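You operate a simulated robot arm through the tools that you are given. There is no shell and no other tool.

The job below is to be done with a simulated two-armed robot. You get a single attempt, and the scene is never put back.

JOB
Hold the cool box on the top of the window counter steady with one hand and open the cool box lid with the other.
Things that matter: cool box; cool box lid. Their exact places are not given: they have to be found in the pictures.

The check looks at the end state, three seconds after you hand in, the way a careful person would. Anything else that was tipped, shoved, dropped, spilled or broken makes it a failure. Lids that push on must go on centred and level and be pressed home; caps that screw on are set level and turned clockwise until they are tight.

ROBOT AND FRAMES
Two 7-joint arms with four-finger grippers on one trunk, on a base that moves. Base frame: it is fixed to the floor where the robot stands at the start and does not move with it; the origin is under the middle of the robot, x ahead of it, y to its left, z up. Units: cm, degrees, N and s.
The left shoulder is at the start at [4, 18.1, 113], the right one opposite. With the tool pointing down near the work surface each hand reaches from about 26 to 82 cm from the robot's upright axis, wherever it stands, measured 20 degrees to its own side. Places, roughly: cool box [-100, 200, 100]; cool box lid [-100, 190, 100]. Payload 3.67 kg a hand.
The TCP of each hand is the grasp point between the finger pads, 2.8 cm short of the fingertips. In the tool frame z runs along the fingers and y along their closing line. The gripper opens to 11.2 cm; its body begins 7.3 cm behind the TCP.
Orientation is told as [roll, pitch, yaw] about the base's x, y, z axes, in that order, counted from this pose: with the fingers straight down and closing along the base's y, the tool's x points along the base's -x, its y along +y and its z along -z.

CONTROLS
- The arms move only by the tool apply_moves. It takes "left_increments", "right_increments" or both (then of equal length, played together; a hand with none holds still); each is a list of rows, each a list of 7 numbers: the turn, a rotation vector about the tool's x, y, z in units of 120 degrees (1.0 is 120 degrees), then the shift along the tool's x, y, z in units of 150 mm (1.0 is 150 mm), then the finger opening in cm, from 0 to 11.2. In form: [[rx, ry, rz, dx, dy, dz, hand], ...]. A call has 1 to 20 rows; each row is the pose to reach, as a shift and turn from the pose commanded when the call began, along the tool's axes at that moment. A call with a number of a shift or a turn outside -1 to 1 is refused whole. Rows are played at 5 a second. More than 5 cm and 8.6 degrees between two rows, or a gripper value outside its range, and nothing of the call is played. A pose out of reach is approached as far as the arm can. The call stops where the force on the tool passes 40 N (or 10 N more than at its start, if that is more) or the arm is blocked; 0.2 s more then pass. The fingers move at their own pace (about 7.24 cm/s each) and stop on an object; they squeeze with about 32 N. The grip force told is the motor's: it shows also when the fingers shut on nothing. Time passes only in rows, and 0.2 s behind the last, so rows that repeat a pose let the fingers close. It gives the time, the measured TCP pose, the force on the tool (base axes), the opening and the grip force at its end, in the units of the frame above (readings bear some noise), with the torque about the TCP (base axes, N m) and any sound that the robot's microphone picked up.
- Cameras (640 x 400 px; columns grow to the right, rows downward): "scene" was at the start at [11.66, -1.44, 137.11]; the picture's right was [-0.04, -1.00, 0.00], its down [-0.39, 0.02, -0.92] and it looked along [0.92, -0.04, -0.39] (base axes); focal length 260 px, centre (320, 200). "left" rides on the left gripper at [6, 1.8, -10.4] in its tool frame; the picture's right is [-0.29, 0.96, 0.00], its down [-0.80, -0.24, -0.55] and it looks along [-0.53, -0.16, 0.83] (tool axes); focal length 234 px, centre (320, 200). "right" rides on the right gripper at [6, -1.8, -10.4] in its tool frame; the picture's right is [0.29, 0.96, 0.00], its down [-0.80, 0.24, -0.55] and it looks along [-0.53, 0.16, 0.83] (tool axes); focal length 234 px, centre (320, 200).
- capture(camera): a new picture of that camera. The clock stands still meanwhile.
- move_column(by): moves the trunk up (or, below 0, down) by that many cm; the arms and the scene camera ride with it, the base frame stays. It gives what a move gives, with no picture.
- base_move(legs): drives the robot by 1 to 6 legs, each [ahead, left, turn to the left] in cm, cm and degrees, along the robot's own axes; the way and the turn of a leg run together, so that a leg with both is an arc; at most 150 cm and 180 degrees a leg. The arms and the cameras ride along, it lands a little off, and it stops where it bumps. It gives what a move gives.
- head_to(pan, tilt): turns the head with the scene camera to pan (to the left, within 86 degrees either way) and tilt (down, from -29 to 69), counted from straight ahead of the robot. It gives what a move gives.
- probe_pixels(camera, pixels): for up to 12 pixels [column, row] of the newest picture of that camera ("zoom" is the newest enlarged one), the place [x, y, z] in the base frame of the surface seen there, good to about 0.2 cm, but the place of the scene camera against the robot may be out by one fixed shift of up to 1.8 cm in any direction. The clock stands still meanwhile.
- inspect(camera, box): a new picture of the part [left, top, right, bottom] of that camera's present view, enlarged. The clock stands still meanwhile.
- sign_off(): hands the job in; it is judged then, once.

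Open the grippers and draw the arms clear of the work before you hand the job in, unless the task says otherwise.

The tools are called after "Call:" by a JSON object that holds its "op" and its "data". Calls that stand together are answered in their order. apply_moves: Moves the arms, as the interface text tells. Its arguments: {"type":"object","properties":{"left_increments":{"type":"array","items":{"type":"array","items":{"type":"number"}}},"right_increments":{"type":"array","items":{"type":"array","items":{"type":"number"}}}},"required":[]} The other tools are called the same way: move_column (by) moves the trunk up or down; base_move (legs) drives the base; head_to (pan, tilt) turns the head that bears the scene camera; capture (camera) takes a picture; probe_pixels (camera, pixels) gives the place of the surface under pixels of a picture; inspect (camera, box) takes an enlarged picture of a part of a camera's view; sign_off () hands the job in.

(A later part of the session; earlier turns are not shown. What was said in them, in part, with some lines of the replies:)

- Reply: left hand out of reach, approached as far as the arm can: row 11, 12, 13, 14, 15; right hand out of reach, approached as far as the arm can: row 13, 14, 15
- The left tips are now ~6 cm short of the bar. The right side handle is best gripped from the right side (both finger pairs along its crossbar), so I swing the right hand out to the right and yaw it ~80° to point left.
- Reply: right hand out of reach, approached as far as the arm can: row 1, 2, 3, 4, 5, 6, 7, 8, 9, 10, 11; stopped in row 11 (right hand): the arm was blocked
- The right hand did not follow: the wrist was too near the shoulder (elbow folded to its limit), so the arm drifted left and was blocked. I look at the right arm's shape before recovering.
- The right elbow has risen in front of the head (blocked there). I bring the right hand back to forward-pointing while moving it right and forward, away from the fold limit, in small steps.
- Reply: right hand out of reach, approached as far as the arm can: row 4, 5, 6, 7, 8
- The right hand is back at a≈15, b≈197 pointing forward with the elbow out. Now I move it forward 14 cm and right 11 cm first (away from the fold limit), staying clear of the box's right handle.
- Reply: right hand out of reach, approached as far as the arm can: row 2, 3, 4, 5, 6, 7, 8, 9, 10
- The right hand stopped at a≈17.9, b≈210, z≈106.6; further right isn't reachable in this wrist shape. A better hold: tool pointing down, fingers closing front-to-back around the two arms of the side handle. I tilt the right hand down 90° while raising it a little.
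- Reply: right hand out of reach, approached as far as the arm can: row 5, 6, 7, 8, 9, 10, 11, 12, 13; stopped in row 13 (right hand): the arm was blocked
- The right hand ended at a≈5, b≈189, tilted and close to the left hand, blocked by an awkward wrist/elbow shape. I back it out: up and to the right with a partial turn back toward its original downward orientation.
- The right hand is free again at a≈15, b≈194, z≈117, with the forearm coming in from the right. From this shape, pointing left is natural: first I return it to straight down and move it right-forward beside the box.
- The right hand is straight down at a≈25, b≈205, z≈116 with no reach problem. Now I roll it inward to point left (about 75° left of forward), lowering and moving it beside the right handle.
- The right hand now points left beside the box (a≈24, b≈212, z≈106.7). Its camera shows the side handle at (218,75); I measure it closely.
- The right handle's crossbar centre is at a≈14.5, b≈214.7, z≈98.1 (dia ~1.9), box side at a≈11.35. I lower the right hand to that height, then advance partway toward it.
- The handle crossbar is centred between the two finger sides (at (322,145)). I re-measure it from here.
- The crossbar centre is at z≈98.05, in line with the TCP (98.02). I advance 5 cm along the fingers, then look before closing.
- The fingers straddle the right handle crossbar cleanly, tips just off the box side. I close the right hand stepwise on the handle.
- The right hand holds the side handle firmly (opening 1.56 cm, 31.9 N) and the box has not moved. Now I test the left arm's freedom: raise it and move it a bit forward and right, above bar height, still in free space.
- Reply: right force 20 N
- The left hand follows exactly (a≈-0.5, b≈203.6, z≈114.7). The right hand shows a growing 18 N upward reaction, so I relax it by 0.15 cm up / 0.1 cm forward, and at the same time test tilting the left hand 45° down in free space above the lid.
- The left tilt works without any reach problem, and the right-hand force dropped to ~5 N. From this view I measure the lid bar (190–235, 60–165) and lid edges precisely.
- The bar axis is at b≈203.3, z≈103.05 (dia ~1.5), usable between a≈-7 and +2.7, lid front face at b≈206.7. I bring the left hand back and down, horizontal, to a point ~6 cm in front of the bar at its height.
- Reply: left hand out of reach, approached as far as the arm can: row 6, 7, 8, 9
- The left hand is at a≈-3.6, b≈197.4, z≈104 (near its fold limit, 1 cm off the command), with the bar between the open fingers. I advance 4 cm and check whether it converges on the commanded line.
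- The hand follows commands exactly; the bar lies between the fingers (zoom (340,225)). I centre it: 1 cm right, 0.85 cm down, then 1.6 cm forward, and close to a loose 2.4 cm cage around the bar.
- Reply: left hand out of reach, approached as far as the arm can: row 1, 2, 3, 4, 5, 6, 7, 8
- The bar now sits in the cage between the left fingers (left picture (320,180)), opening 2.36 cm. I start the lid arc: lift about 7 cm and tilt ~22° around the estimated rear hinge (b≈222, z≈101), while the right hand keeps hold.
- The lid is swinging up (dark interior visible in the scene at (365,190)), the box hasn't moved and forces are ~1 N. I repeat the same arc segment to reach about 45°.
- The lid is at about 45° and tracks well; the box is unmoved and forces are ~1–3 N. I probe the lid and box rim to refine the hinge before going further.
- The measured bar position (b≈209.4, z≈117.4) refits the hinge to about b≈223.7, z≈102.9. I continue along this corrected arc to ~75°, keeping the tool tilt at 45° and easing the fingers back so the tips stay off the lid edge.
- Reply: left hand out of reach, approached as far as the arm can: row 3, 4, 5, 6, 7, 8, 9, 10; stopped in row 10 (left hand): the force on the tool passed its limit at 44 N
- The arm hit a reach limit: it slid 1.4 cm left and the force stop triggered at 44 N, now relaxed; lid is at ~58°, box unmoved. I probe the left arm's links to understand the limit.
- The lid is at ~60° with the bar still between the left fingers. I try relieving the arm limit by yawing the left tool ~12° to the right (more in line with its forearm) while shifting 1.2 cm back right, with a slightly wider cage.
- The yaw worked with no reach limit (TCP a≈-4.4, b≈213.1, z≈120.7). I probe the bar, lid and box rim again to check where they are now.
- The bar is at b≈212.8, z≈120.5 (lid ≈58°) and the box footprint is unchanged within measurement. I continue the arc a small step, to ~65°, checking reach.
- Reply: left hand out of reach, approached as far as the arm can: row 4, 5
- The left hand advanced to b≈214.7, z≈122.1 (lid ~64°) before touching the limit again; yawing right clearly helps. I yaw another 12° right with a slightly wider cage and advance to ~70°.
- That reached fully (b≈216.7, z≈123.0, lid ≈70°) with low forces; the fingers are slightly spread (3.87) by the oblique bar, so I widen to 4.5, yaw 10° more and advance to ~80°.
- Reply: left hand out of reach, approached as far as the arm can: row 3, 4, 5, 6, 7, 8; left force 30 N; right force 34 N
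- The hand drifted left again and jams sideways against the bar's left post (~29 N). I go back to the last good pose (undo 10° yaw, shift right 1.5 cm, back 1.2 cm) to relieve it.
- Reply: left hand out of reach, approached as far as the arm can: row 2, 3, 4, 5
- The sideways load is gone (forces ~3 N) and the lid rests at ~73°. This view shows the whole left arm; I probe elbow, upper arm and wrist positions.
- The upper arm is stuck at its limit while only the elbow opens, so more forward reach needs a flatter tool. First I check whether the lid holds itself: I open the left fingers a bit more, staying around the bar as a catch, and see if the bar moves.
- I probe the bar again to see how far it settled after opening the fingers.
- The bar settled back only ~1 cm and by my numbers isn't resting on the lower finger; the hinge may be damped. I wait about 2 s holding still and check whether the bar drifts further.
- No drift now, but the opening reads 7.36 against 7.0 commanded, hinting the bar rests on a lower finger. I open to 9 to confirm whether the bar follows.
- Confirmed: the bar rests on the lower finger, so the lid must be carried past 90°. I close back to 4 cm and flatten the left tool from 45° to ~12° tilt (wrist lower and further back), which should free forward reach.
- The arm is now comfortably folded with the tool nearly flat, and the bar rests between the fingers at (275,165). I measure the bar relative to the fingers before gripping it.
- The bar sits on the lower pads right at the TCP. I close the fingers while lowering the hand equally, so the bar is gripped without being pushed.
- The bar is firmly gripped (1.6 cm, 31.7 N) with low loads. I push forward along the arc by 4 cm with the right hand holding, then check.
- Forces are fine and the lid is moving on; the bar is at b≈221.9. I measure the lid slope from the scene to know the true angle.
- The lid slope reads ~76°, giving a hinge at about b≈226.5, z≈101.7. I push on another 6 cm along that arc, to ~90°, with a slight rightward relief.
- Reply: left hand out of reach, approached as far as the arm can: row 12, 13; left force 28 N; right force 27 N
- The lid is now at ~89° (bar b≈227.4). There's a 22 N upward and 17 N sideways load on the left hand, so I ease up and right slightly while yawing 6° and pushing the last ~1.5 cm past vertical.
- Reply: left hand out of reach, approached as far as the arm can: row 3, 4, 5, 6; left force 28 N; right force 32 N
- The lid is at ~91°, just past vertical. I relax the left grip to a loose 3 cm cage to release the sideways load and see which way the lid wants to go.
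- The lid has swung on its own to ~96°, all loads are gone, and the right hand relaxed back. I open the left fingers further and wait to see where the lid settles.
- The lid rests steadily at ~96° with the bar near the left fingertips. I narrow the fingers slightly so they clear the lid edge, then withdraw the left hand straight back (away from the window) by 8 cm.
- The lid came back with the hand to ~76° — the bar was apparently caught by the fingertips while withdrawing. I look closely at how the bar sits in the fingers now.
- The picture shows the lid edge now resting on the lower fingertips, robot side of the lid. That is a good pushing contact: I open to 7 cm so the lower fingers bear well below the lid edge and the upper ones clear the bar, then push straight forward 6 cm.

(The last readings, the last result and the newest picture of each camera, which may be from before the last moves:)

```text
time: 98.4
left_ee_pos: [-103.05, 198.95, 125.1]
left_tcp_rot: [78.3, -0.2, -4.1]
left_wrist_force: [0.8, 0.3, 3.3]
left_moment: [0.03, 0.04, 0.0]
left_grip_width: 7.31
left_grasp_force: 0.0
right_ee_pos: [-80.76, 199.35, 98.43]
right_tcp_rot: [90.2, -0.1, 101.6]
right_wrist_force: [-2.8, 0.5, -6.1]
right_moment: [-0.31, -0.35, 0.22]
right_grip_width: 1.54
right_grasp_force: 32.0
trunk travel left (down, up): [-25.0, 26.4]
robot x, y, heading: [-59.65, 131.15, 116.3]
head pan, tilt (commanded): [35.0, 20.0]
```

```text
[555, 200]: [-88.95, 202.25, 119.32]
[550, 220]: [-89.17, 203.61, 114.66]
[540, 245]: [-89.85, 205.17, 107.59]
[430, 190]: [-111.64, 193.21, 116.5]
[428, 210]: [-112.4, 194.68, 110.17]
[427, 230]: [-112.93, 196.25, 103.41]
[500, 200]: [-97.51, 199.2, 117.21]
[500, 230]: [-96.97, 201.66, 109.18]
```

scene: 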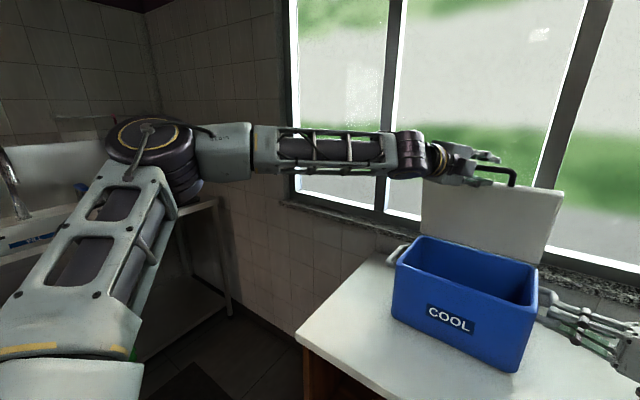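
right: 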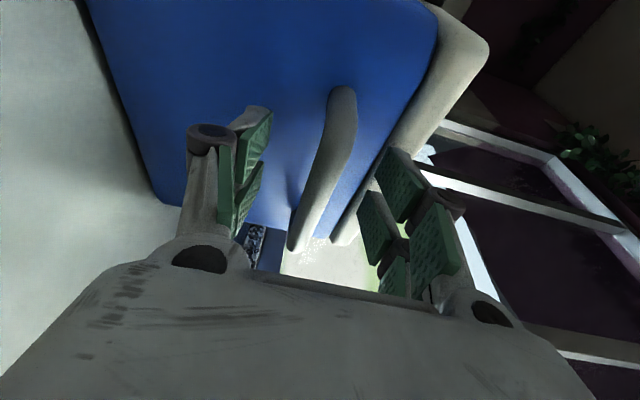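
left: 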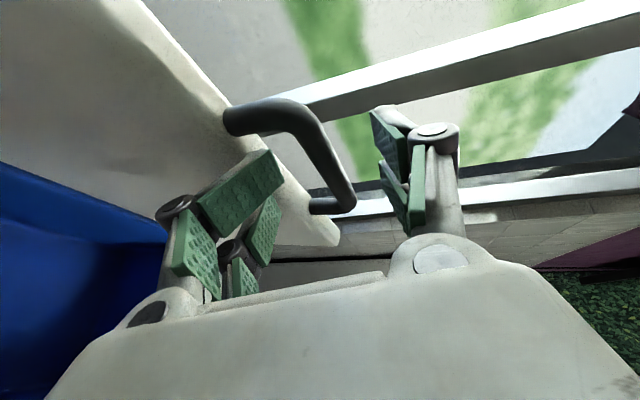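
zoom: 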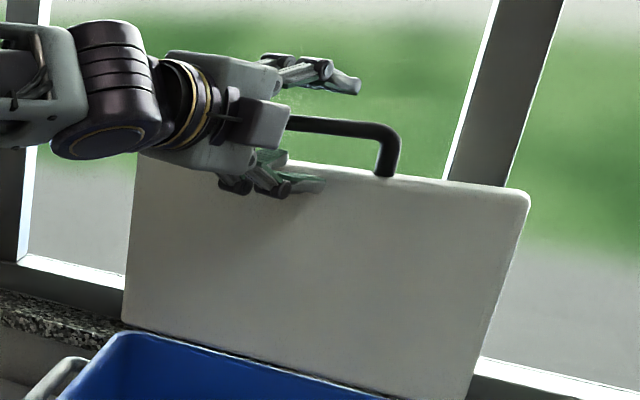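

The lower fingers press on the lid's underside with little force. The probes used the old picture, so I take a new scene picture and measure the lid angle again.

Call:
{"op": "capture", "data": {"camera": "scene"}}

Call:
{"op": "probe_pixels", "data": {"camera": "scene", "pixels": [[558, 200], [550, 220], [540, 245], [435, 190], [430, 210], [427, 230], [510, 200], [500, 230]]}}

```text
taken
```

scene: 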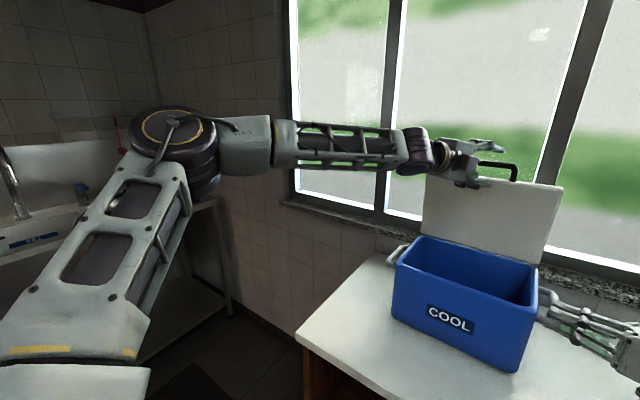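

```text
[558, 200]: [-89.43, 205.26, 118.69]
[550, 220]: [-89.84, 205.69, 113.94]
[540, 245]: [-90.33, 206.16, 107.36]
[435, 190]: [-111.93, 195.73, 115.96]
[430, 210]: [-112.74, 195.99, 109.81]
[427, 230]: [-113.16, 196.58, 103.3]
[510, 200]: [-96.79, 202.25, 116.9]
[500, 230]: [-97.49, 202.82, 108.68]
```

The lid is at ~84° with the lower fingers pushing cleanly on its underside. I push forward another 3.6 cm to take it past vertical, then hold.

Call:
{"op": "apply_moves", "data": {"left_increments": [[0, 0, 0, 0.0202, 0.007, 0.0338, 7.0], [0, 0, 0, 0.0404, 0.014, 0.0676, 7.0], [0, 0, 0, 0.0606, 0.021, 0.1014, 7.0], [0, 0, 0, 0.0808, 0.028, 0.1352, 7.0], [0, 0, 0, 0.101, 0.035, 0.169, 7.0], [0, 0, 0, 0.1212, 0.042, 0.2028, 7.0], [0, 0, 0, 0.1212, 0.042, 0.2028, 7.0], [0, 0, 0, 0.1212, 0.042, 0.2028, 7.0], [0, 0, 0, 0.1212, 0.042, 0.2028, 7.0], [0, 0, 0, 0.1212, 0.042, 0.2028, 7.0]]}}

Call:
{"op": "capture", "data": {"camera": "scene"}}

Call:
{"op": "capture", "data": {"camera": "left"}}

Call:
{"op": "probe_pixels", "data": {"camera": "scene", "pixels": [[555, 205], [550, 220], [540, 245], [435, 195], [430, 210], [427, 230], [510, 205], [500, 230]]}}

```text
time: 100.6
left_ee_pos: [-104.63, 202.08, 125.19]
left_tcp_rot: [78.3, -0.1, -3.9]
left_wrist_force: [0.5, 0.4, 3.3]
left_moment: [0.01, 0.08, 0.05]
left_grip_width: 7.42
left_grasp_force: 0.1
right_ee_pos: [-80.65, 199.19, 98.45]
right_tcp_rot: [90.3, -0.1, 101.6]
right_wrist_force: [-0.4, -1.2, -7.1]
right_moment: [-0.3, -0.22, 0.21]
right_grip_width: 1.52
right_grasp_force: 31.9
trunk travel left (down, up): [-25.0, 26.4]
robot x, y, heading: [-59.73, 130.9, 116.5]
head pan, tilt (commanded): [35.0, 20.0]
```

```text
taken
```

scene: 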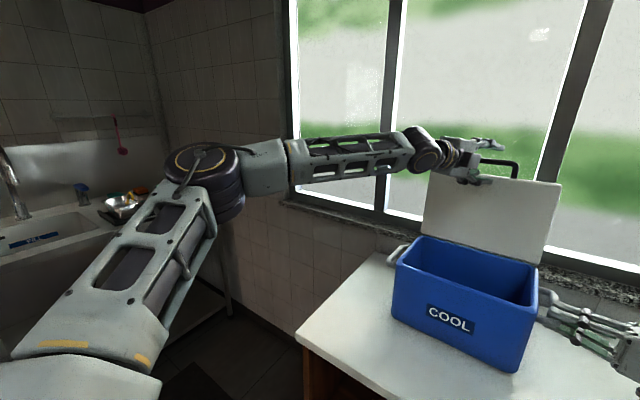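

```text
taken
```

left: 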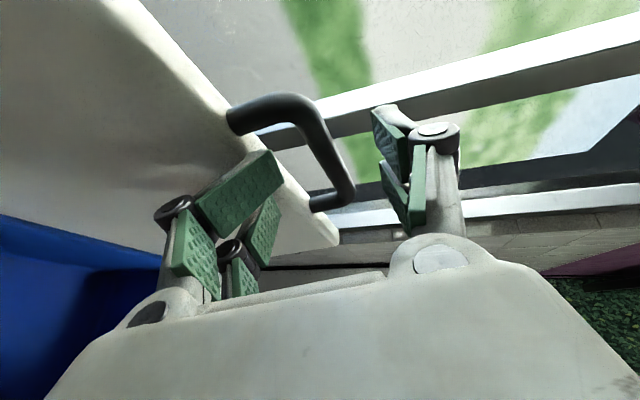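

```text
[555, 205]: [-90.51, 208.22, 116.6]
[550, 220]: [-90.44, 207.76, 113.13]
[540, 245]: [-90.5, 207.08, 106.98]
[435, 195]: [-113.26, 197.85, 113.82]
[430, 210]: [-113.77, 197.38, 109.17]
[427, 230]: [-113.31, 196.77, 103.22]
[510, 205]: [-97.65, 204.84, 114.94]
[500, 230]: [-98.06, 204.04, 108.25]
```

The lid is again at ~96° with only 3 N on the hand. I look closely at how the lower fingers meet the lid edge before withdrawing.

Call:
{"op": "inspect", "data": {"camera": "scene", "box": [420, 120, 570, 220]}}

Call:
{"op": "inspect", "data": {"camera": "left", "box": [140, 80, 400, 300]}}

Call:
{"op": "probe_pixels", "data": {"camera": "left", "pixels": [[235, 118], [290, 105], [320, 150], [345, 190], [210, 80], [300, 200], [225, 140], [265, 160], [255, 225], [180, 200]]}}

```text
4.00 times, centred on (495, 170) of scene
```

zoom: 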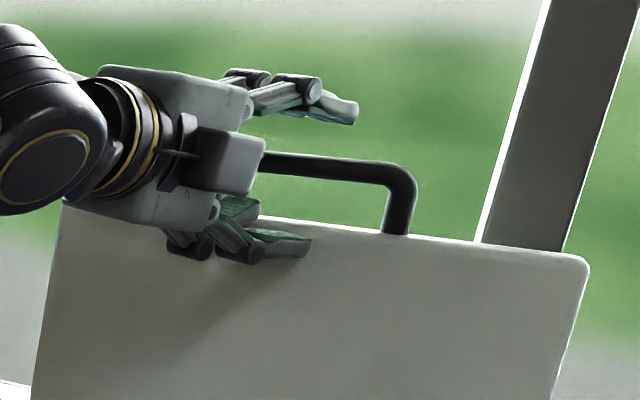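

```text
1.82 times, centred on (270, 190) of left
```

zoom: 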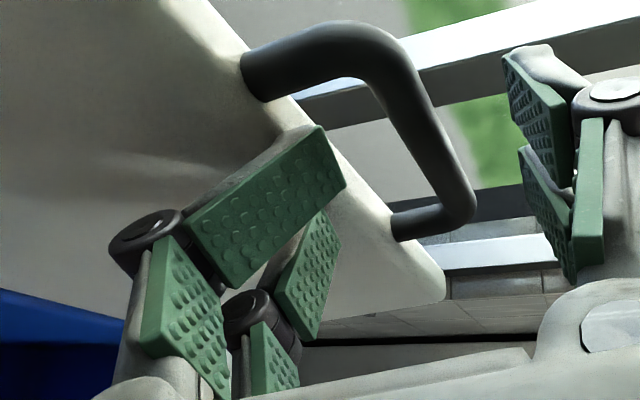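

```text
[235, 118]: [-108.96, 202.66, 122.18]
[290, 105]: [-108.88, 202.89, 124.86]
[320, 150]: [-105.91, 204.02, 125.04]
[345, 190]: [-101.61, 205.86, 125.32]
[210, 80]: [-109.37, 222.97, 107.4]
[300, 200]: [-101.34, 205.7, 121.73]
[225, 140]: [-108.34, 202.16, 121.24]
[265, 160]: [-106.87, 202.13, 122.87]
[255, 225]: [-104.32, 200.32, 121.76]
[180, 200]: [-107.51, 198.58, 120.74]
```

The fingertips just touch the lid's underside and nothing hooks the bar. I withdraw 1.5 cm straight back as a test to see if the lid stays.

Call:
{"op": "apply_moves", "data": {"left_increments": [[0, 0, 0, -0.0168, -0.0059, -0.0282, 7.0], [0, 0, 0, -0.0336, -0.0118, -0.0563, 7.0], [0, 0, 0, -0.0505, -0.0177, -0.0845, 7.0], [0, 0, 0, -0.0505, -0.0177, -0.0845, 7.0], [0, 0, 0, -0.0505, -0.0177, -0.0845, 7.0]]}}

Call:
{"op": "capture", "data": {"camera": "scene"}}

Call:
{"op": "probe_pixels", "data": {"camera": "scene", "pixels": [[555, 205], [550, 220], [540, 245], [435, 195], [430, 210], [427, 230], [510, 205], [500, 230]]}}

Call:
{"op": "inspect", "data": {"camera": "scene", "box": [420, 120, 570, 220]}}

```text
time: 101.8
left_ee_pos: [-104.11, 200.82, 125.06]
left_tcp_rot: [78.3, -0.2, -4.0]
left_wrist_force: [-0.5, -0.9, 2.8]
left_moment: [0.0, 0.11, 0.01]
left_grip_width: 7.47
left_grasp_force: 0.0
right_ee_pos: [-80.82, 199.3, 98.45]
right_tcp_rot: [90.2, -0.1, 101.6]
right_wrist_force: [1.4, -0.5, -8.0]
right_moment: [-0.28, -0.28, 0.26]
right_grip_width: 1.55
right_grasp_force: 32.5
trunk travel left (down, up): [-25.0, 26.4]
robot x, y, heading: [-59.5, 131.35, 116.4]
head pan, tilt (commanded): [35.0, 20.0]
```

```text
taken
```

scene: 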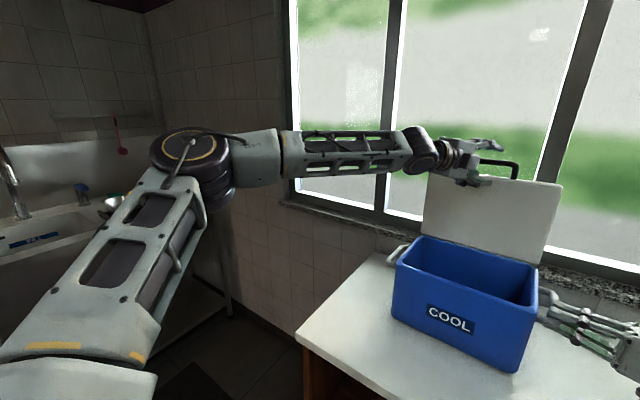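

```text
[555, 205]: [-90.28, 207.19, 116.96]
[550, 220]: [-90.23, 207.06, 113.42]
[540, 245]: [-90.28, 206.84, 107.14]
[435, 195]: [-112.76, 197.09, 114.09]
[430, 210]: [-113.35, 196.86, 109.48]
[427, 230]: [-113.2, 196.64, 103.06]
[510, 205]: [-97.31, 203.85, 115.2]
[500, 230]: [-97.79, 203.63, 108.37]
```

```text
4.00 times, centred on (495, 170) of scene
```

zoom: 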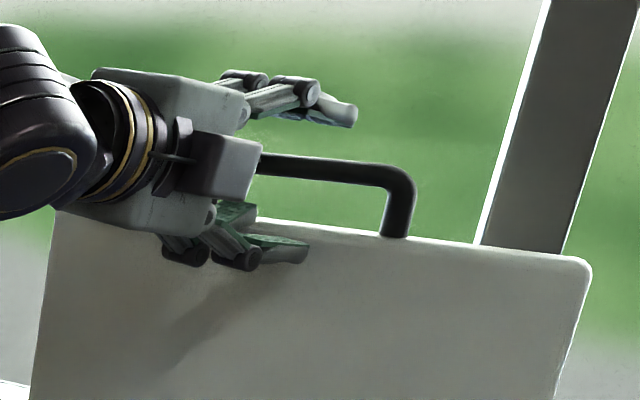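

The lid followed again, and the steady +3 N upward force shows why: with the fingers opened wide the lower fingertips press on the lid's top edge and drag it. I close to 3 cm so they lift off that edge and check the lid stays put.

Call:
{"op": "apply_moves", "data": {"left_increments": [[0, 0, 0, 0, 0, 0, 6.0], [0, 0, 0, 0, 0, 0, 5.0], [0, 0, 0, 0, 0, 0, 4.0], [0, 0, 0, 0, 0, 0, 3.0], [0, 0, 0, 0, 0, 0, 3.0], [0, 0, 0, 0, 0, 0, 3.0], [0, 0, 0, 0, 0, 0, 3.0]]}}

Call:
{"op": "capture", "data": {"camera": "scene"}}

Call:
{"op": "probe_pixels", "data": {"camera": "scene", "pixels": [[555, 205], [550, 220], [540, 245], [435, 195], [430, 210], [427, 230], [510, 205], [500, 230]]}}

Call:
{"op": "inspect", "data": {"camera": "scene", "box": [420, 120, 570, 220]}}

Call:
{"op": "capture", "data": {"camera": "left"}}

```text
time: 103.4
left_ee_pos: [-104.07, 200.85, 125.11]
left_tcp_rot: [78.3, -0.1, -4.0]
left_wrist_force: [0.6, 0.3, 0.1]
left_moment: [-0.01, 0.0, -0.01]
left_grip_width: 3.01
left_grasp_force: 0.1
right_ee_pos: [-80.7, 199.26, 98.51]
right_tcp_rot: [90.3, -0.1, 101.5]
right_wrist_force: [0.8, -0.7, -5.6]
right_moment: [-0.31, -0.14, 0.2]
right_grip_width: 1.53
right_grasp_force: 32.1
trunk travel left (down, up): [-25.0, 26.4]
robot x, y, heading: [-59.36, 131.35, 116.2]
head pan, tilt (commanded): [35.0, 20.0]
```

```text
taken
```

scene: 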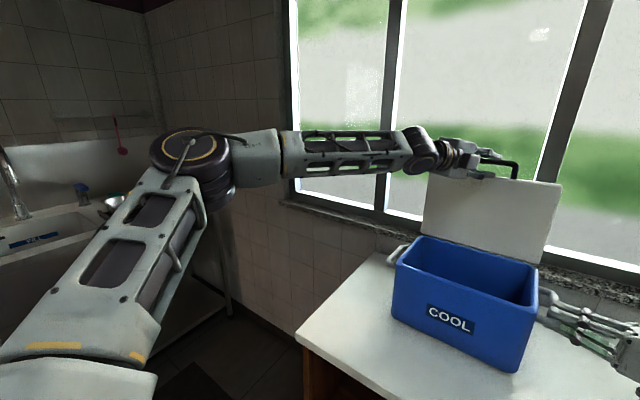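

```text
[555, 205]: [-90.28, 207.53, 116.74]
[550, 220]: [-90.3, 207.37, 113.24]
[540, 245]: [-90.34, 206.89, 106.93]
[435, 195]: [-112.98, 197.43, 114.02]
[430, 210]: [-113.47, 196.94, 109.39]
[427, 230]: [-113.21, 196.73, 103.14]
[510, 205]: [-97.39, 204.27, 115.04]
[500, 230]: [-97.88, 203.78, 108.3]
```

```text
4.00 times, centred on (495, 170) of scene
```

zoom: 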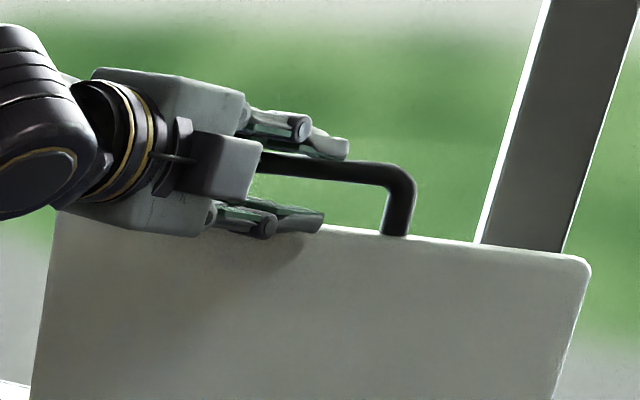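

```text
taken
```

left: 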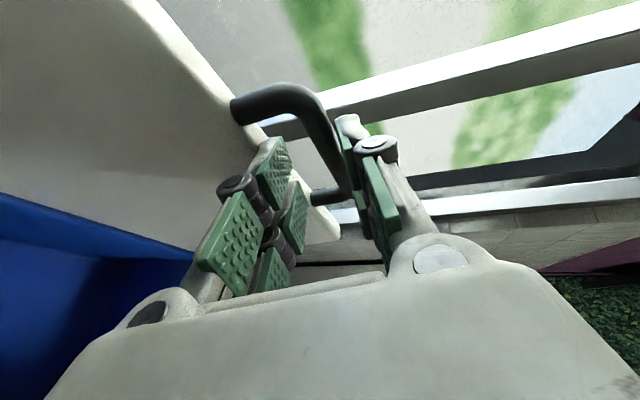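

The hand is now load-free and the lid stays at ~93°. I raise the hand 0.4 cm to the middle of the bar/lid gap and withdraw along the tool's slope so nothing rubs.

Call:
{"op": "apply_moves", "data": {"left_increments": [[0, 0, 0, 0, 0.013, 0, 3.0], [0, 0, 0, 0, 0.027, 0, 3.0], [0, 0, 0, -0.017, 0.027, -0.03, 3.0], [0, 0, 0, -0.034, 0.027, -0.06, 3.0], [0, 0, 0, -0.05, 0.027, -0.089, 3.0], [0, 0, 0, -0.067, 0.027, -0.118, 3.0], [0, 0, 0, -0.084, 0.027, -0.147, 3.0], [0, 0, 0, -0.084, 0.027, -0.147, 3.0]]}}

Call:
{"op": "capture", "data": {"camera": "scene"}}

Call:
{"op": "probe_pixels", "data": {"camera": "scene", "pixels": [[555, 205], [550, 220], [540, 245], [435, 195], [430, 210], [427, 230], [510, 205], [500, 230]]}}

Call:
{"op": "inspect", "data": {"camera": "scene", "box": [420, 120, 570, 220]}}

Call:
{"op": "capture", "data": {"camera": "left"}}

```text
time: 105.2
left_ee_pos: [-102.9, 198.67, 125.94]
left_tcp_rot: [78.4, -0.2, -4.1]
left_wrist_force: [0.9, -0.2, -0.3]
left_moment: [0.04, -0.01, 0.02]
left_grip_width: 3.02
left_grasp_force: 0.0
right_ee_pos: [-80.78, 199.25, 98.48]
right_tcp_rot: [90.1, -0.1, 101.7]
right_wrist_force: [1.4, 0.2, -5.7]
right_moment: [-0.3, -0.2, 0.09]
right_grip_width: 1.58
right_grasp_force: 31.6
trunk travel left (down, up): [-25.0, 26.4]
robot x, y, heading: [-59.36, 131.06, 116.2]
head pan, tilt (commanded): [35.0, 20.0]
```

```text
taken
```

scene: 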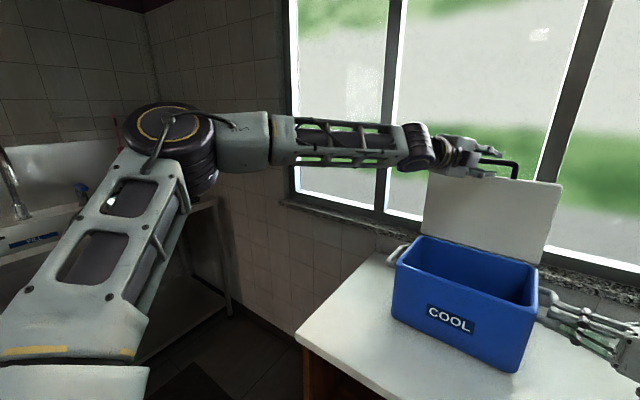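

```text
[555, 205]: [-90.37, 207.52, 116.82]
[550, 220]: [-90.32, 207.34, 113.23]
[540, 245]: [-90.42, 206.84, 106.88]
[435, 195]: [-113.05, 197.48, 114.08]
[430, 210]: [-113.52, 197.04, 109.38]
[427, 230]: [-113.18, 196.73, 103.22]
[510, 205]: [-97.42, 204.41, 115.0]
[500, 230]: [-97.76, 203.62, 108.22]
```

```text
4.00 times, centred on (495, 170) of scene
```

zoom: 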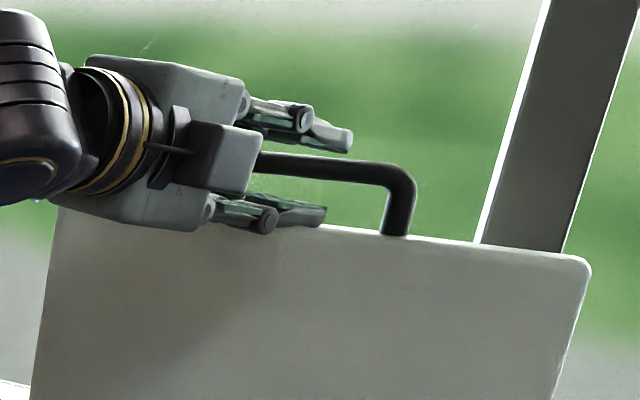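

```text
taken
```

left: 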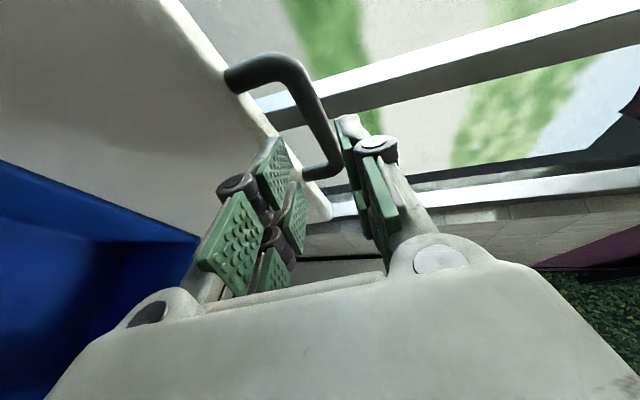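

The lid now stays at ~93° while the hand slides out. I continue withdrawing 4 cm more until completely clear of the bar.

Call:
{"op": "apply_moves", "data": {"left_increments": [[0, 0, 0, -0.0224, 0, -0.039, 3.0], [0, 0, 0, -0.0448, 0, -0.078, 3.0], [0, 0, 0, -0.0672, 0, -0.1175, 3.0], [0, 0, 0, -0.0897, 0, -0.157, 3.0], [0, 0, 0, -0.112, 0, -0.196, 3.0], [0, 0, 0, -0.1345, 0, -0.235, 3.0], [0, 0, 0, -0.1345, 0, -0.235, 3.0], [0, 0, 0, -0.1345, 0, -0.235, 3.0], [0, 0, 0, -0.1345, 0, -0.235, 3.0]]}}

Call:
{"op": "capture", "data": {"camera": "scene"}}

Call:
{"op": "probe_pixels", "data": {"camera": "scene", "pixels": [[555, 205], [550, 220], [540, 245], [435, 195], [430, 210], [427, 230], [510, 205], [500, 230]]}}

Call:
{"op": "inspect", "data": {"camera": "scene", "box": [380, 120, 580, 260]}}

```text
time: 107.2
left_ee_pos: [-101.18, 195.11, 126.77]
left_tcp_rot: [78.3, -0.2, -4.0]
left_wrist_force: [-0.1, -0.2, 0.2]
left_moment: [-0.03, 0.01, 0.01]
left_grip_width: 2.98
left_grasp_force: 0.2
right_ee_pos: [-80.72, 199.32, 98.52]
right_tcp_rot: [90.2, -0.1, 101.7]
right_wrist_force: [0.9, 0.8, -5.2]
right_moment: [-0.29, -0.2, -0.03]
right_grip_width: 1.54
right_grasp_force: 32.4
trunk travel left (down, up): [-25.0, 26.4]
robot x, y, heading: [-59.45, 130.97, 116.3]
head pan, tilt (commanded): [35.0, 20.0]
```

```text
taken
```

scene: 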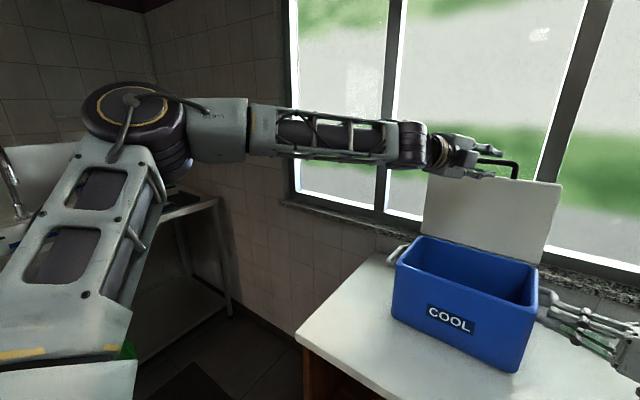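

```text
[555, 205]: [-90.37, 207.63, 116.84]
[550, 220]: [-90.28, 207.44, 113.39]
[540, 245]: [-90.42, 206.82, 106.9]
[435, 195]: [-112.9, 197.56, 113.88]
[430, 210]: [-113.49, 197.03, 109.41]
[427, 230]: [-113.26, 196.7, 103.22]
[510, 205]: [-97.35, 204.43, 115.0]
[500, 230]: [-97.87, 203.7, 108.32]
```

```text
2.86 times, centred on (480, 190) of scene
```

zoom: 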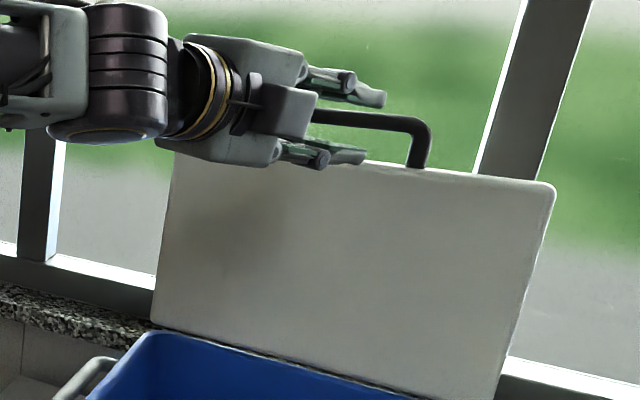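

The left hand is completely free and the lid stands on its own at ~93°. To make it clearly open, I close the left fingers, lower the hand to mid-lid height and will push the lid's inner face a little further back.

Call:
{"op": "apply_moves", "data": {"left_increments": [[0, 0, 0, 0, -0.095, 0.02, 2.0], [0, 0, 0, 0, -0.19, 0.04, 1.0], [0, 0, 0, 0, -0.286, 0.059, 0.5], [0, 0, 0, 0, -0.382, 0.079, 0.5], [0, 0, 0, 0, -0.477, 0.0988, 0.5], [0, 0, 0, 0, -0.477, 0.0988, 0.5]]}}

Call:
{"op": "capture", "data": {"camera": "left"}}

Call:
{"op": "capture", "data": {"camera": "scene"}}

```text
time: 108.6
left_ee_pos: [-101.06, 194.98, 119.39]
left_tcp_rot: [78.3, -0.1, -4.0]
left_wrist_force: [-0.6, 0.3, -0.2]
left_moment: [-0.03, -0.03, 0.01]
left_grip_width: 0.5
left_grasp_force: 0.0
right_ee_pos: [-80.85, 199.34, 98.43]
right_tcp_rot: [90.2, -0.1, 101.6]
right_wrist_force: [0.7, 0.5, -5.9]
right_moment: [-0.27, -0.21, -0.03]
right_grip_width: 1.55
right_grasp_force: 32.0
trunk travel left (down, up): [-25.0, 26.4]
robot x, y, heading: [-59.31, 130.97, 116.3]
head pan, tilt (commanded): [35.0, 20.0]
```

```text
taken
```

left: 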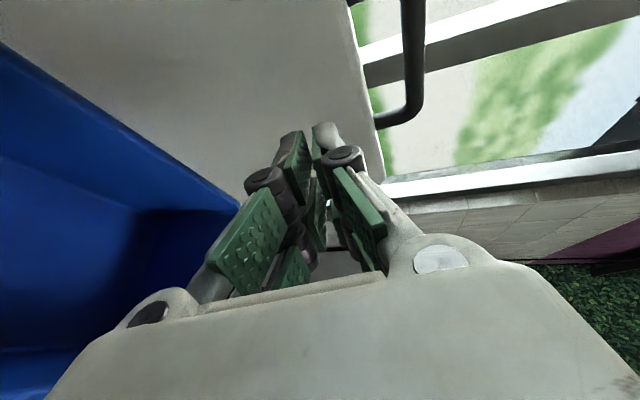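

```text
taken
```

scene: 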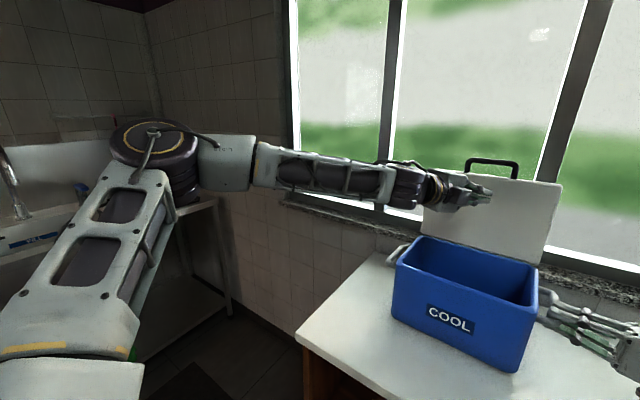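

The closed fingers are ~4 cm in front of the lid's inner face. I push forward 5 cm gently and check the contact force.

Call:
{"op": "apply_moves", "data": {"left_increments": [[0, 0, 0, 0.0168, 0.0058, 0.0282, 0.5], [0, 0, 0, 0.0336, 0.0117, 0.0563, 0.5], [0, 0, 0, 0.0504, 0.0175, 0.0845, 0.5], [0, 0, 0, 0.0672, 0.0234, 0.1127, 0.5], [0, 0, 0, 0.084, 0.0292, 0.1409, 0.5], [0, 0, 0, 0.1008, 0.035, 0.169, 0.5], [0, 0, 0, 0.1176, 0.0409, 0.1972, 0.5], [0, 0, 0, 0.1344, 0.0467, 0.2254, 0.5], [0, 0, 0, 0.1512, 0.0526, 0.2535, 0.5], [0, 0, 0, 0.168, 0.0584, 0.2817, 0.5], [0, 0, 0, 0.168, 0.0584, 0.2817, 0.5]]}}

Call:
{"op": "capture", "data": {"camera": "scene"}}

Call:
{"op": "probe_pixels", "data": {"camera": "scene", "pixels": [[555, 205], [550, 220], [540, 245], [525, 200], [520, 215], [510, 230], [515, 240], [427, 230]]}}

```text
time: 111.0
left_ee_pos: [-103.28, 199.46, 119.28]
left_tcp_rot: [78.3, -0.2, -4.0]
left_wrist_force: [-0.8, -0.6, -0.4]
left_moment: [-0.01, -0.01, -0.02]
left_grip_width: 0.47
left_grasp_force: 0.1
right_ee_pos: [-80.8, 199.37, 98.44]
right_tcp_rot: [90.3, -0.1, 101.6]
right_wrist_force: [1.0, 0.4, -6.1]
right_moment: [-0.29, -0.19, 0.06]
right_grip_width: 1.55
right_grasp_force: 31.8
trunk travel left (down, up): [-25.0, 26.4]
robot x, y, heading: [-59.76, 130.98, 116.3]
head pan, tilt (commanded): [35.0, 20.0]
```

```text
taken
```

scene: 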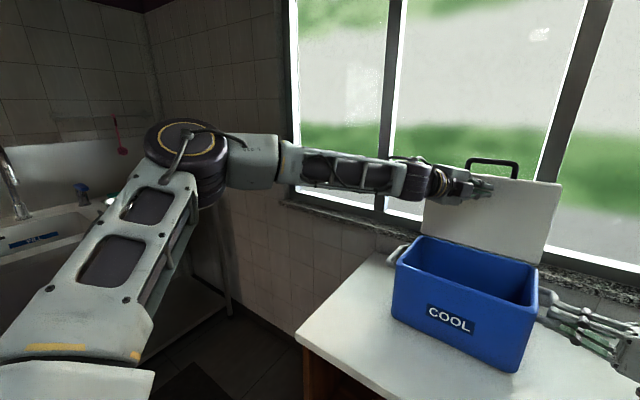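

```text
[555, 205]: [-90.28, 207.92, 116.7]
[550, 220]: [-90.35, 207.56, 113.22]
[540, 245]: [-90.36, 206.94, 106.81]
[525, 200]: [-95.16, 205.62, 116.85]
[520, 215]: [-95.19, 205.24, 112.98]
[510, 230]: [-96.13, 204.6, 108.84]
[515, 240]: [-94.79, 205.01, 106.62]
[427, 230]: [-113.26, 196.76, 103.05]
```

The lid moved slightly to ~94–95° with no measurable force. I push another 2.5 cm.

Call:
{"op": "apply_moves", "data": {"left_increments": [[0, 0, 0, 0.012, 0.0042, 0.0201, 0.5], [0, 0, 0, 0.024, 0.0083, 0.0403, 0.5], [0, 0, 0, 0.036, 0.0125, 0.0604, 0.5], [0, 0, 0, 0.048, 0.0167, 0.0805, 0.5], [0, 0, 0, 0.06, 0.0209, 0.1006, 0.5], [0, 0, 0, 0.072, 0.025, 0.1208, 0.5], [0, 0, 0, 0.084, 0.0292, 0.1409, 0.5], [0, 0, 0, 0.084, 0.0292, 0.1409, 0.5]]}}

Call:
{"op": "capture", "data": {"camera": "scene"}}

Call:
{"op": "probe_pixels", "data": {"camera": "scene", "pixels": [[555, 205], [550, 220], [540, 245], [525, 200], [520, 215], [510, 230], [515, 240], [427, 230]]}}

```text
time: 112.8
left_ee_pos: [-104.46, 201.71, 119.42]
left_tcp_rot: [78.4, -0.3, -4.1]
left_wrist_force: [8.9, -7.6, -0.7]
left_moment: [-0.1, -0.15, -0.02]
left_grip_width: 0.56
left_grasp_force: 0.8
right_ee_pos: [-80.84, 199.22, 98.55]
right_tcp_rot: [90.2, -0.2, 101.5]
right_wrist_force: [-7.4, 7.3, -2.9]
right_moment: [-1.4, -0.79, -1.26]
right_grip_width: 1.64
right_grasp_force: 32.0
trunk travel left (down, up): [-25.0, 26.4]
robot x, y, heading: [-59.43, 131.22, 116.4]
head pan, tilt (commanded): [35.0, 20.0]
```

```text
taken
```

scene: 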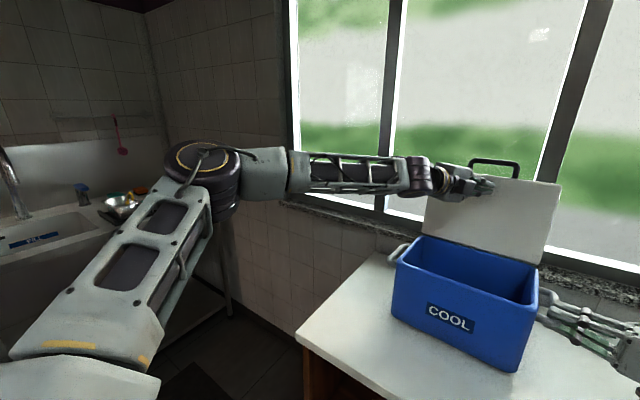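

```text
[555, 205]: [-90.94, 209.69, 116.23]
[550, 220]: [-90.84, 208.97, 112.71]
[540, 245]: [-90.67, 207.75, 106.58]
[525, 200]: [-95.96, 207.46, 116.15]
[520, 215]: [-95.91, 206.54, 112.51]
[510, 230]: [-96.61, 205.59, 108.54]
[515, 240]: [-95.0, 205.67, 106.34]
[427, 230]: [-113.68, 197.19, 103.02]
```

Now there is a 10 N resistance at ~100°: the hinge stop has been reached and pushing on would load the box. I withdraw the left hand straight back 6 cm.

Call:
{"op": "apply_moves", "data": {"left_increments": [[0, 0, 0, -0.0168, -0.0058, -0.0282, 0.5], [0, 0, 0, -0.0336, -0.0117, -0.0563, 0.5], [0, 0, 0, -0.0672, -0.0234, -0.1127, 0.5], [0, 0, 0, -0.1008, -0.035, -0.169, 0.5], [0, 0, 0, -0.1344, -0.0467, -0.2254, 0.5], [0, 0, 0, -0.168, -0.0584, -0.2817, 0.5], [0, 0, 0, -0.2016, -0.0701, -0.338, 0.5], [0, 0, 0, -0.2016, -0.0701, -0.338, 0.5], [0, 0, 0, -0.2016, -0.0701, -0.338, 0.5]]}}

Call:
{"op": "capture", "data": {"camera": "scene"}}

Call:
{"op": "probe_pixels", "data": {"camera": "scene", "pixels": [[555, 205], [550, 220], [540, 245], [525, 200], [520, 215], [510, 230], [515, 240], [427, 230], [395, 290], [520, 365], [400, 318], [518, 370]]}}

```text
time: 114.8
left_ee_pos: [-101.69, 196.41, 119.3]
left_tcp_rot: [78.3, -0.2, -3.9]
left_wrist_force: [-0.4, 0.0, -0.5]
left_moment: [-0.02, 0.0, -0.04]
left_grip_width: 0.48
left_grasp_force: 0.0
right_ee_pos: [-80.9, 199.31, 98.54]
right_tcp_rot: [90.2, -0.1, 101.5]
right_wrist_force: [0.2, -3.1, -6.1]
right_moment: [-0.34, -0.23, 0.93]
right_grip_width: 1.55
right_grasp_force: 32.0
trunk travel left (down, up): [-25.0, 26.4]
robot x, y, heading: [-59.38, 131.16, 116.4]
head pan, tilt (commanded): [35.0, 20.0]
```

```text
taken
```

scene: 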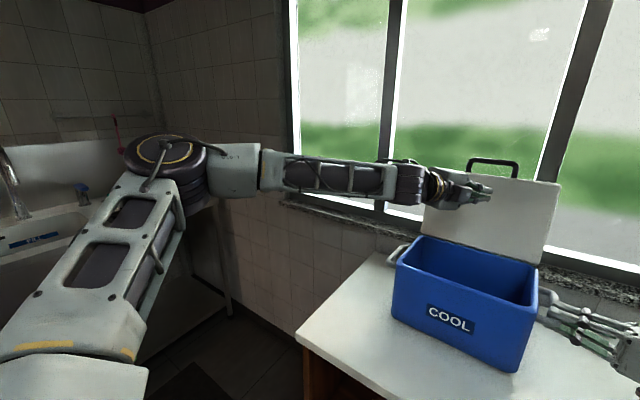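

```text
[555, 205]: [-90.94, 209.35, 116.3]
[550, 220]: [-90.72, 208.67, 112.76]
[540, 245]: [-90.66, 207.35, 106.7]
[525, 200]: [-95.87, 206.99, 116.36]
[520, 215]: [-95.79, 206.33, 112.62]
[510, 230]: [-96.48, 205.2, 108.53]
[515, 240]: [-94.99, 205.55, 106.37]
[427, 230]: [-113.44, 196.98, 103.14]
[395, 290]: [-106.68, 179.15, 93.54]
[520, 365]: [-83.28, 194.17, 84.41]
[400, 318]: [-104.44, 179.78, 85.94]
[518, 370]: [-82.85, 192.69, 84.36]
```

The lid now rests by itself at ~100° on its stop, and the box's position is unchanged. I draw the left arm back and slightly up, clear of the box.

Call:
{"op": "apply_moves", "data": {"left_increments": [[0, 0, 0, -0.047, 0.003, -0.083, 0.5], [0, 0, 0, -0.094, 0.006, -0.166, 0.5], [0, 0, 0, -0.141, 0.01, -0.249, 0.5], [0, 0, 0, -0.188, 0.013, -0.332, 0.5], [0, 0, 0, -0.2355, 0.016, -0.415, 0.5], [0, 0, 0, -0.283, 0.019, -0.498, 0.5], [0, 0, 0, -0.33, 0.022, -0.581, 0.5], [0, 0, 0, -0.377, 0.026, -0.664, 0.5], [0, 0, 0, -0.424, 0.029, -0.747, 0.5], [0, 0, 0, -0.471, 0.032, -0.83, 0.5]], "right_increments": [[0, 0, 0, 0, -0.003, 0, 1.0], [0, 0, 0, 0, -0.006, 0, 1.0], [0, 0, 0, 0, -0.009, 0, 1.0], [0, 0, 0, 0, -0.012, 0, 1.0], [0, 0, 0, 0, -0.012, 0, 1.0], [0, 0, 0, 0, -0.012, 0, 1.0], [0, 0, 0, 0, -0.012, 0, 1.0], [0, 0, 0, 0, -0.012, 0, 1.0], [0, 0, 0, 0, -0.012, 0, 1.0], [0, 0, 0, 0, -0.012, 0, 1.0]]}}

Call:
{"op": "head_to", "data": {"pan": 5, "tilt": 32}}

Call:
{"op": "capture", "data": {"camera": "scene"}}

```text
time: 117.0
left_ee_pos: [-95.56, 183.87, 122.36]
left_tcp_rot: [78.3, -0.1, -4.2]
left_wrist_force: [-0.3, -0.4, 0.0]
left_moment: [-0.01, -0.01, 0.01]
left_grip_width: 0.51
left_grasp_force: 0.0
right_ee_pos: [-80.67, 199.4, 98.36]
right_tcp_rot: [90.2, -0.1, 101.6]
right_wrist_force: [3.8, 2.2, -3.1]
right_moment: [-0.28, -0.21, -0.33]
right_grip_width: 1.53
right_grasp_force: 32.1
trunk travel left (down, up): [-25.0, 26.4]
robot x, y, heading: [-59.51, 131.22, 116.5]
head pan, tilt (commanded): [35.0, 20.0]
```

```text
time: 117.9
left_ee_pos: [-95.57, 183.78, 122.32]
left_tcp_rot: [78.3, -0.1, -4.1]
left_wrist_force: [-0.1, 0.0, -0.5]
left_moment: [0.02, -0.02, -0.01]
left_grip_width: 0.5
left_grasp_force: 0.1
right_ee_pos: [-80.72, 199.33, 98.32]
right_tcp_rot: [90.2, -0.1, 101.5]
right_wrist_force: [4.0, 2.7, -3.6]
right_moment: [-0.35, -0.17, -0.38]
right_grip_width: 1.58
right_grasp_force: 31.9
trunk travel left (down, up): [-25.0, 26.4]
robot x, y, heading: [-59.65, 131.13, 116.4]
head pan, tilt (commanded): [5.0, 32.0]
```

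```text
taken
```

scene: 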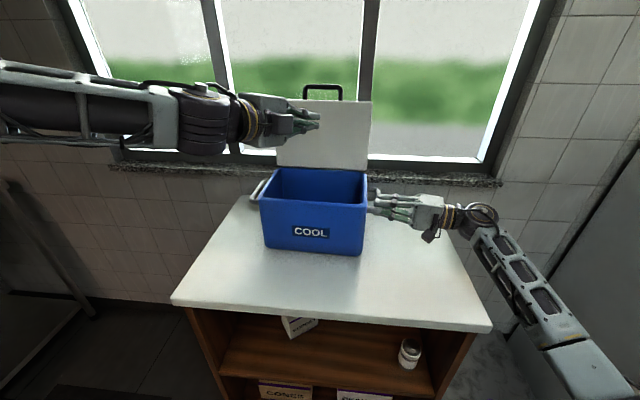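

The lid stands open and the box sits square on the counter. I let the last bit of load off the right hand (0.15 cm down), open its fingers and withdraw it to the right, while the left arm moves out to the left.

Call:
{"op": "apply_moves", "data": {"left_increments": [[0, 0, 0, 0.05, 0.004, -0.047, 0.5], [0, 0, 0, 0.1, 0.008, -0.094, 0.5], [0, 0, 0, 0.152, 0.012, -0.141, 0.5], [0, 0, 0, 0.203, 0.015, -0.188, 0.5], [0, 0, 0, 0.253, 0.019, -0.236, 0.5], [0, 0, 0, 0.304, 0.023, -0.283, 0.5], [0, 0, 0, 0.355, 0.027, -0.33, 0.5], [0, 0, 0, 0.405, 0.031, -0.377, 0.5], [0, 0, 0, 0.456, 0.035, -0.424, 0.5], [0, 0, 0, 0.507, 0.039, -0.471, 0.5], [0, 0, 0, 0.557, 0.043, -0.518, 0.5], [0, 0, 0, 0.608, 0.046, -0.566, 0.5]], "right_increments": [[0, 0, 0, 0, -0.005, 0, 1.0], [0, 0, 0, 0, -0.01, 0, 1.0], [0, 0, 0, 0, -0.01, 0, 1.4], [0, 0, 0, 0, -0.01, 0, 1.8], [0, 0, 0, 0, -0.01, 0, 2.4], [0, 0, 0, 0, -0.01, 0, 3.4], [0, 0, 0, 0, -0.01, 0, 4.6], [0, 0, 0, 0, -0.01, 0, 5.8], [0, 0, 0, 0, -0.01, 0, 6.5], [0, 0, 0, 0, -0.01, 0, 6.5], [0, 0, 0, 0, -0.01, 0, 6.5], [0, 0, 0, 0, -0.01, 0, 6.5]]}}

Call:
{"op": "capture", "data": {"camera": "right"}}

Call:
{"op": "capture", "data": {"camera": "scene"}}

```text
time: 120.5
left_ee_pos: [-105.29, 176.11, 124.8]
left_tcp_rot: [78.3, -0.2, -3.9]
left_wrist_force: [0.8, -1.2, -0.3]
left_moment: [-0.01, -0.02, -0.05]
left_grip_width: 0.5
left_grasp_force: 0.1
right_ee_pos: [-80.66, 199.2, 98.15]
right_tcp_rot: [90.2, 0.0, 101.5]
right_wrist_force: [0.7, 0.6, 0.0]
right_moment: [0.0, 0.04, -0.01]
right_grip_width: 6.48
right_grasp_force: 0.1
trunk travel left (down, up): [-25.0, 26.4]
robot x, y, heading: [-59.83, 131.7, 116.4]
head pan, tilt (commanded): [5.0, 32.0]
```

```text
taken
```

right: 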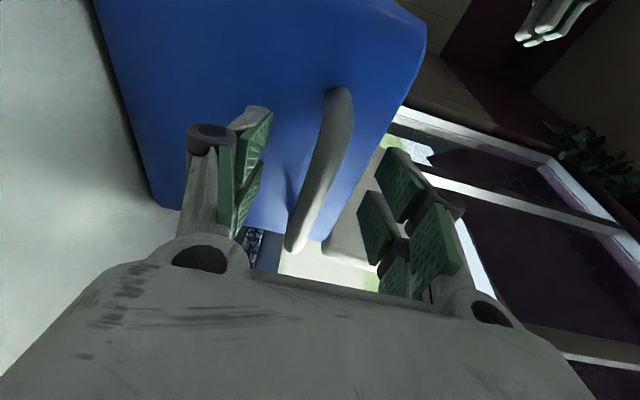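

```text
taken
```

scene: 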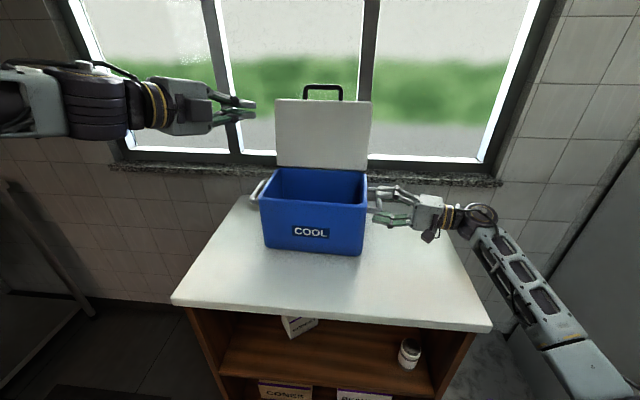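

Both hands are free of the box and forces are zero. I withdraw the right hand 13 cm to the right along its fingers, then up, and open the left gripper.

Call:
{"op": "apply_moves", "data": {"left_increments": [[0, 0, 0, 0.02, 0.01, -0.02, 3.0], [0, 0, 0, 0.04, 0.02, -0.04, 6.0], [0, 0, 0, 0.06, 0.03, -0.06, 9.0], [0, 0, 0, 0.08, 0.04, -0.08, 11.0], [0, 0, 0, 0.1, 0.05, -0.1, 11.0], [0, 0, 0, 0.12, 0.06, -0.12, 11.0], [0, 0, 0, 0.14, 0.07, -0.14, 11.0], [0, 0, 0, 0.16, 0.08, -0.16, 11.0], [0, 0, 0, 0.18, 0.09, -0.18, 11.0], [0, 0, 0, 0.2, 0.1, -0.2, 11.0], [0, 0, 0, 0.2, 0.1, -0.2, 11.0], [0, 0, 0, 0.2, 0.1, -0.2, 11.0]], "right_increments": [[0, 0, 0, 0, 0, -0.07, 6.5], [0, 0, 0, 0, 0, -0.15, 6.5], [0, 0, 0, 0, 0, -0.24, 6.5], [0, 0, 0, 0, 0, -0.33, 6.5], [0, 0, 0, 0, 0, -0.42, 6.5], [0, 0, 0, 0, 0, -0.51, 6.5], [0, 0, 0, 0, 0.02, -0.6, 6.5], [0, 0, 0, 0, 0.08, -0.66, 6.5], [0, 0, 0, 0, 0.16, -0.7, 6.5], [0, 0, 0, 0, 0.24, -0.74, 8.0], [0, 0, 0, 0, 0.32, -0.77, 10.0], [0, 0, 0, 0, 0.4, -0.8, 11.0]]}}

Call:
{"op": "capture", "data": {"camera": "scene"}}

Call:
{"op": "inspect", "data": {"camera": "scene", "box": [220, 70, 420, 270]}}

```text
time: 123.1
left_ee_pos: [-108.54, 173.91, 126.8]
left_tcp_rot: [78.4, -0.2, -4.0]
left_wrist_force: [0.7, 0.4, 0.1]
left_moment: [0.02, 0.03, 0.0]
left_grip_width: 11.01
left_grasp_force: 0.0
right_ee_pos: [-68.98, 201.57, 104.08]
right_tcp_rot: [90.2, -0.1, 101.6]
right_wrist_force: [-0.1, 0.4, 0.5]
right_moment: [0.0, 0.0, 0.01]
right_grip_width: 10.98
right_grasp_force: 0.0
trunk travel left (down, up): [-25.0, 26.4]
robot x, y, heading: [-59.72, 130.92, 116.4]
head pan, tilt (commanded): [5.0, 32.0]
```

```text
taken
```

scene: 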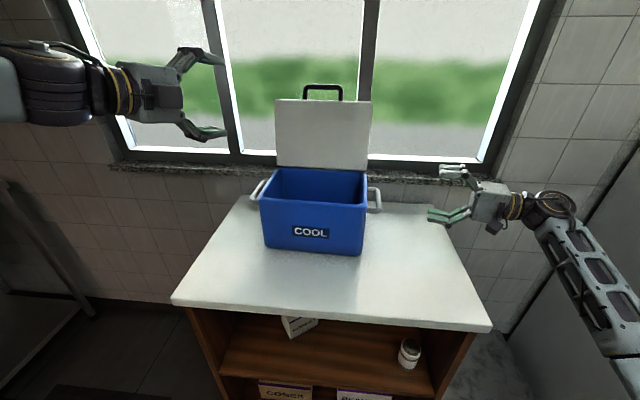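

```text
2.00 times, centred on (320, 170) of scene
```

zoom: 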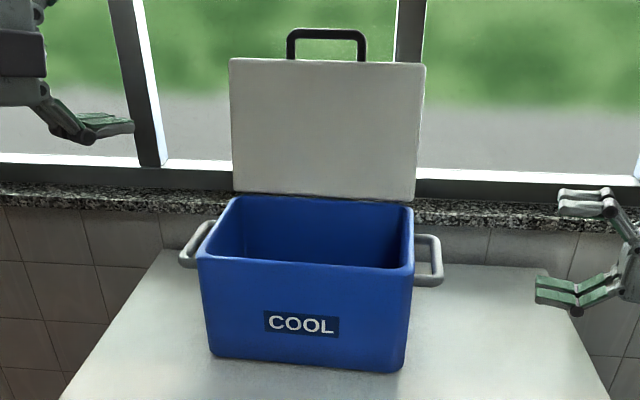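

The box stands upright with its lid open on its own and both grippers are open and clear. I do a last check of the lid angle and the box corners.

Call:
{"op": "probe_pixels", "data": {"camera": "scene", "pixels": [[266, 245], [360, 252], [262, 204], [365, 208], [280, 110], [282, 160], [365, 110], [365, 160], [320, 110], [320, 160]]}}

Call:
{"op": "apply_moves", "data": {"right_increments": [[0, 0, 0, 0, 0.05, -0.05, 11.0], [0, 0, 0, 0, 0.1, -0.1, 11.0], [0, 0, 0, 0, 0.15, -0.15, 11.0], [0, 0, 0, 0, 0.2, -0.2, 11.0], [0, 0, 0, 0, 0.2, -0.2, 11.0], [0, 0, 0, 0, 0.2, -0.2, 11.0], [0, 0, 0, 0, 0.2, -0.2, 11.0], [0, 0, 0, 0, 0.2, -0.2, 11.0]]}}

Call:
{"op": "capture", "data": {"camera": "scene"}}

```text
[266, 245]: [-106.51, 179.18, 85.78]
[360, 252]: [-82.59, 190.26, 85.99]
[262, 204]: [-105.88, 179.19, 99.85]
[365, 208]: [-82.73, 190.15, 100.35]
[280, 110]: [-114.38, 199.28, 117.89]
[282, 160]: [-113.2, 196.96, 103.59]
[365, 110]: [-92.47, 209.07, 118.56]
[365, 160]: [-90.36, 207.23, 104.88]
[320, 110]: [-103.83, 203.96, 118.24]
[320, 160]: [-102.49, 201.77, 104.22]
```

```text
time: 124.9
left_ee_pos: [-108.54, 173.93, 126.91]
left_tcp_rot: [78.4, -0.2, -4.0]
left_wrist_force: [0.0, 0.3, -0.7]
left_moment: [0.0, 0.04, 0.01]
left_grip_width: 11.02
left_grasp_force: 0.1
right_ee_pos: [-66.0, 202.33, 107.1]
right_tcp_rot: [90.1, -0.1, 101.5]
right_wrist_force: [0.1, -0.3, 0.1]
right_moment: [-0.02, 0.0, 0.03]
right_grip_width: 10.99
right_grasp_force: 0.0
trunk travel left (down, up): [-25.0, 26.4]
robot x, y, heading: [-59.05, 131.29, 116.2]
head pan, tilt (commanded): [5.0, 32.0]
```

```text
taken
```

scene: 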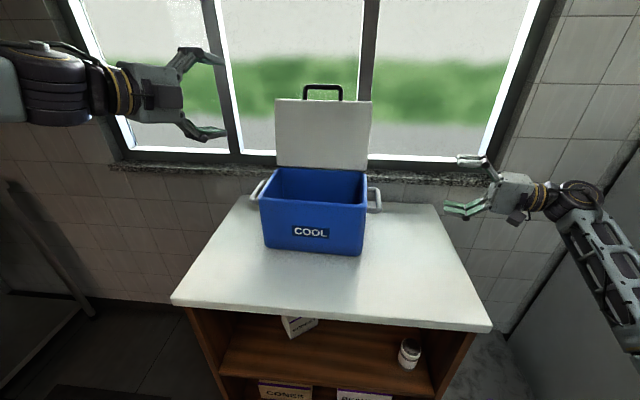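

The lid stays open at about 100°. The box is upright and within about 1 cm of where it started, and nothing else has been disturbed. Both grippers are open and clear, so I hand the job in.

Call:
{"op": "sign_off", "data": {}}

```text
The job is handed in.
```

The cool box lid is open at about 100° and stays there on its own. The box is upright on the window counter, within about 1 cm of where it started.

The right hand held the box by its right-side handle the whole time, and the left hand raised the lid by its front bar. The last few degrees were a gentle push on the inside of the lid, until it met its hinge stop.

- **Forces on the box:** the left arm reached its limit several times on the way. It once hit the force stop at 44 N and twice jammed sideways against the lid bar at about 26–29 N. In the last pictures nothing else had moved or fallen.
- **End state:** both grippers are open and drawn clear of the box. The job is handed in; I haven't seen the result of the check.
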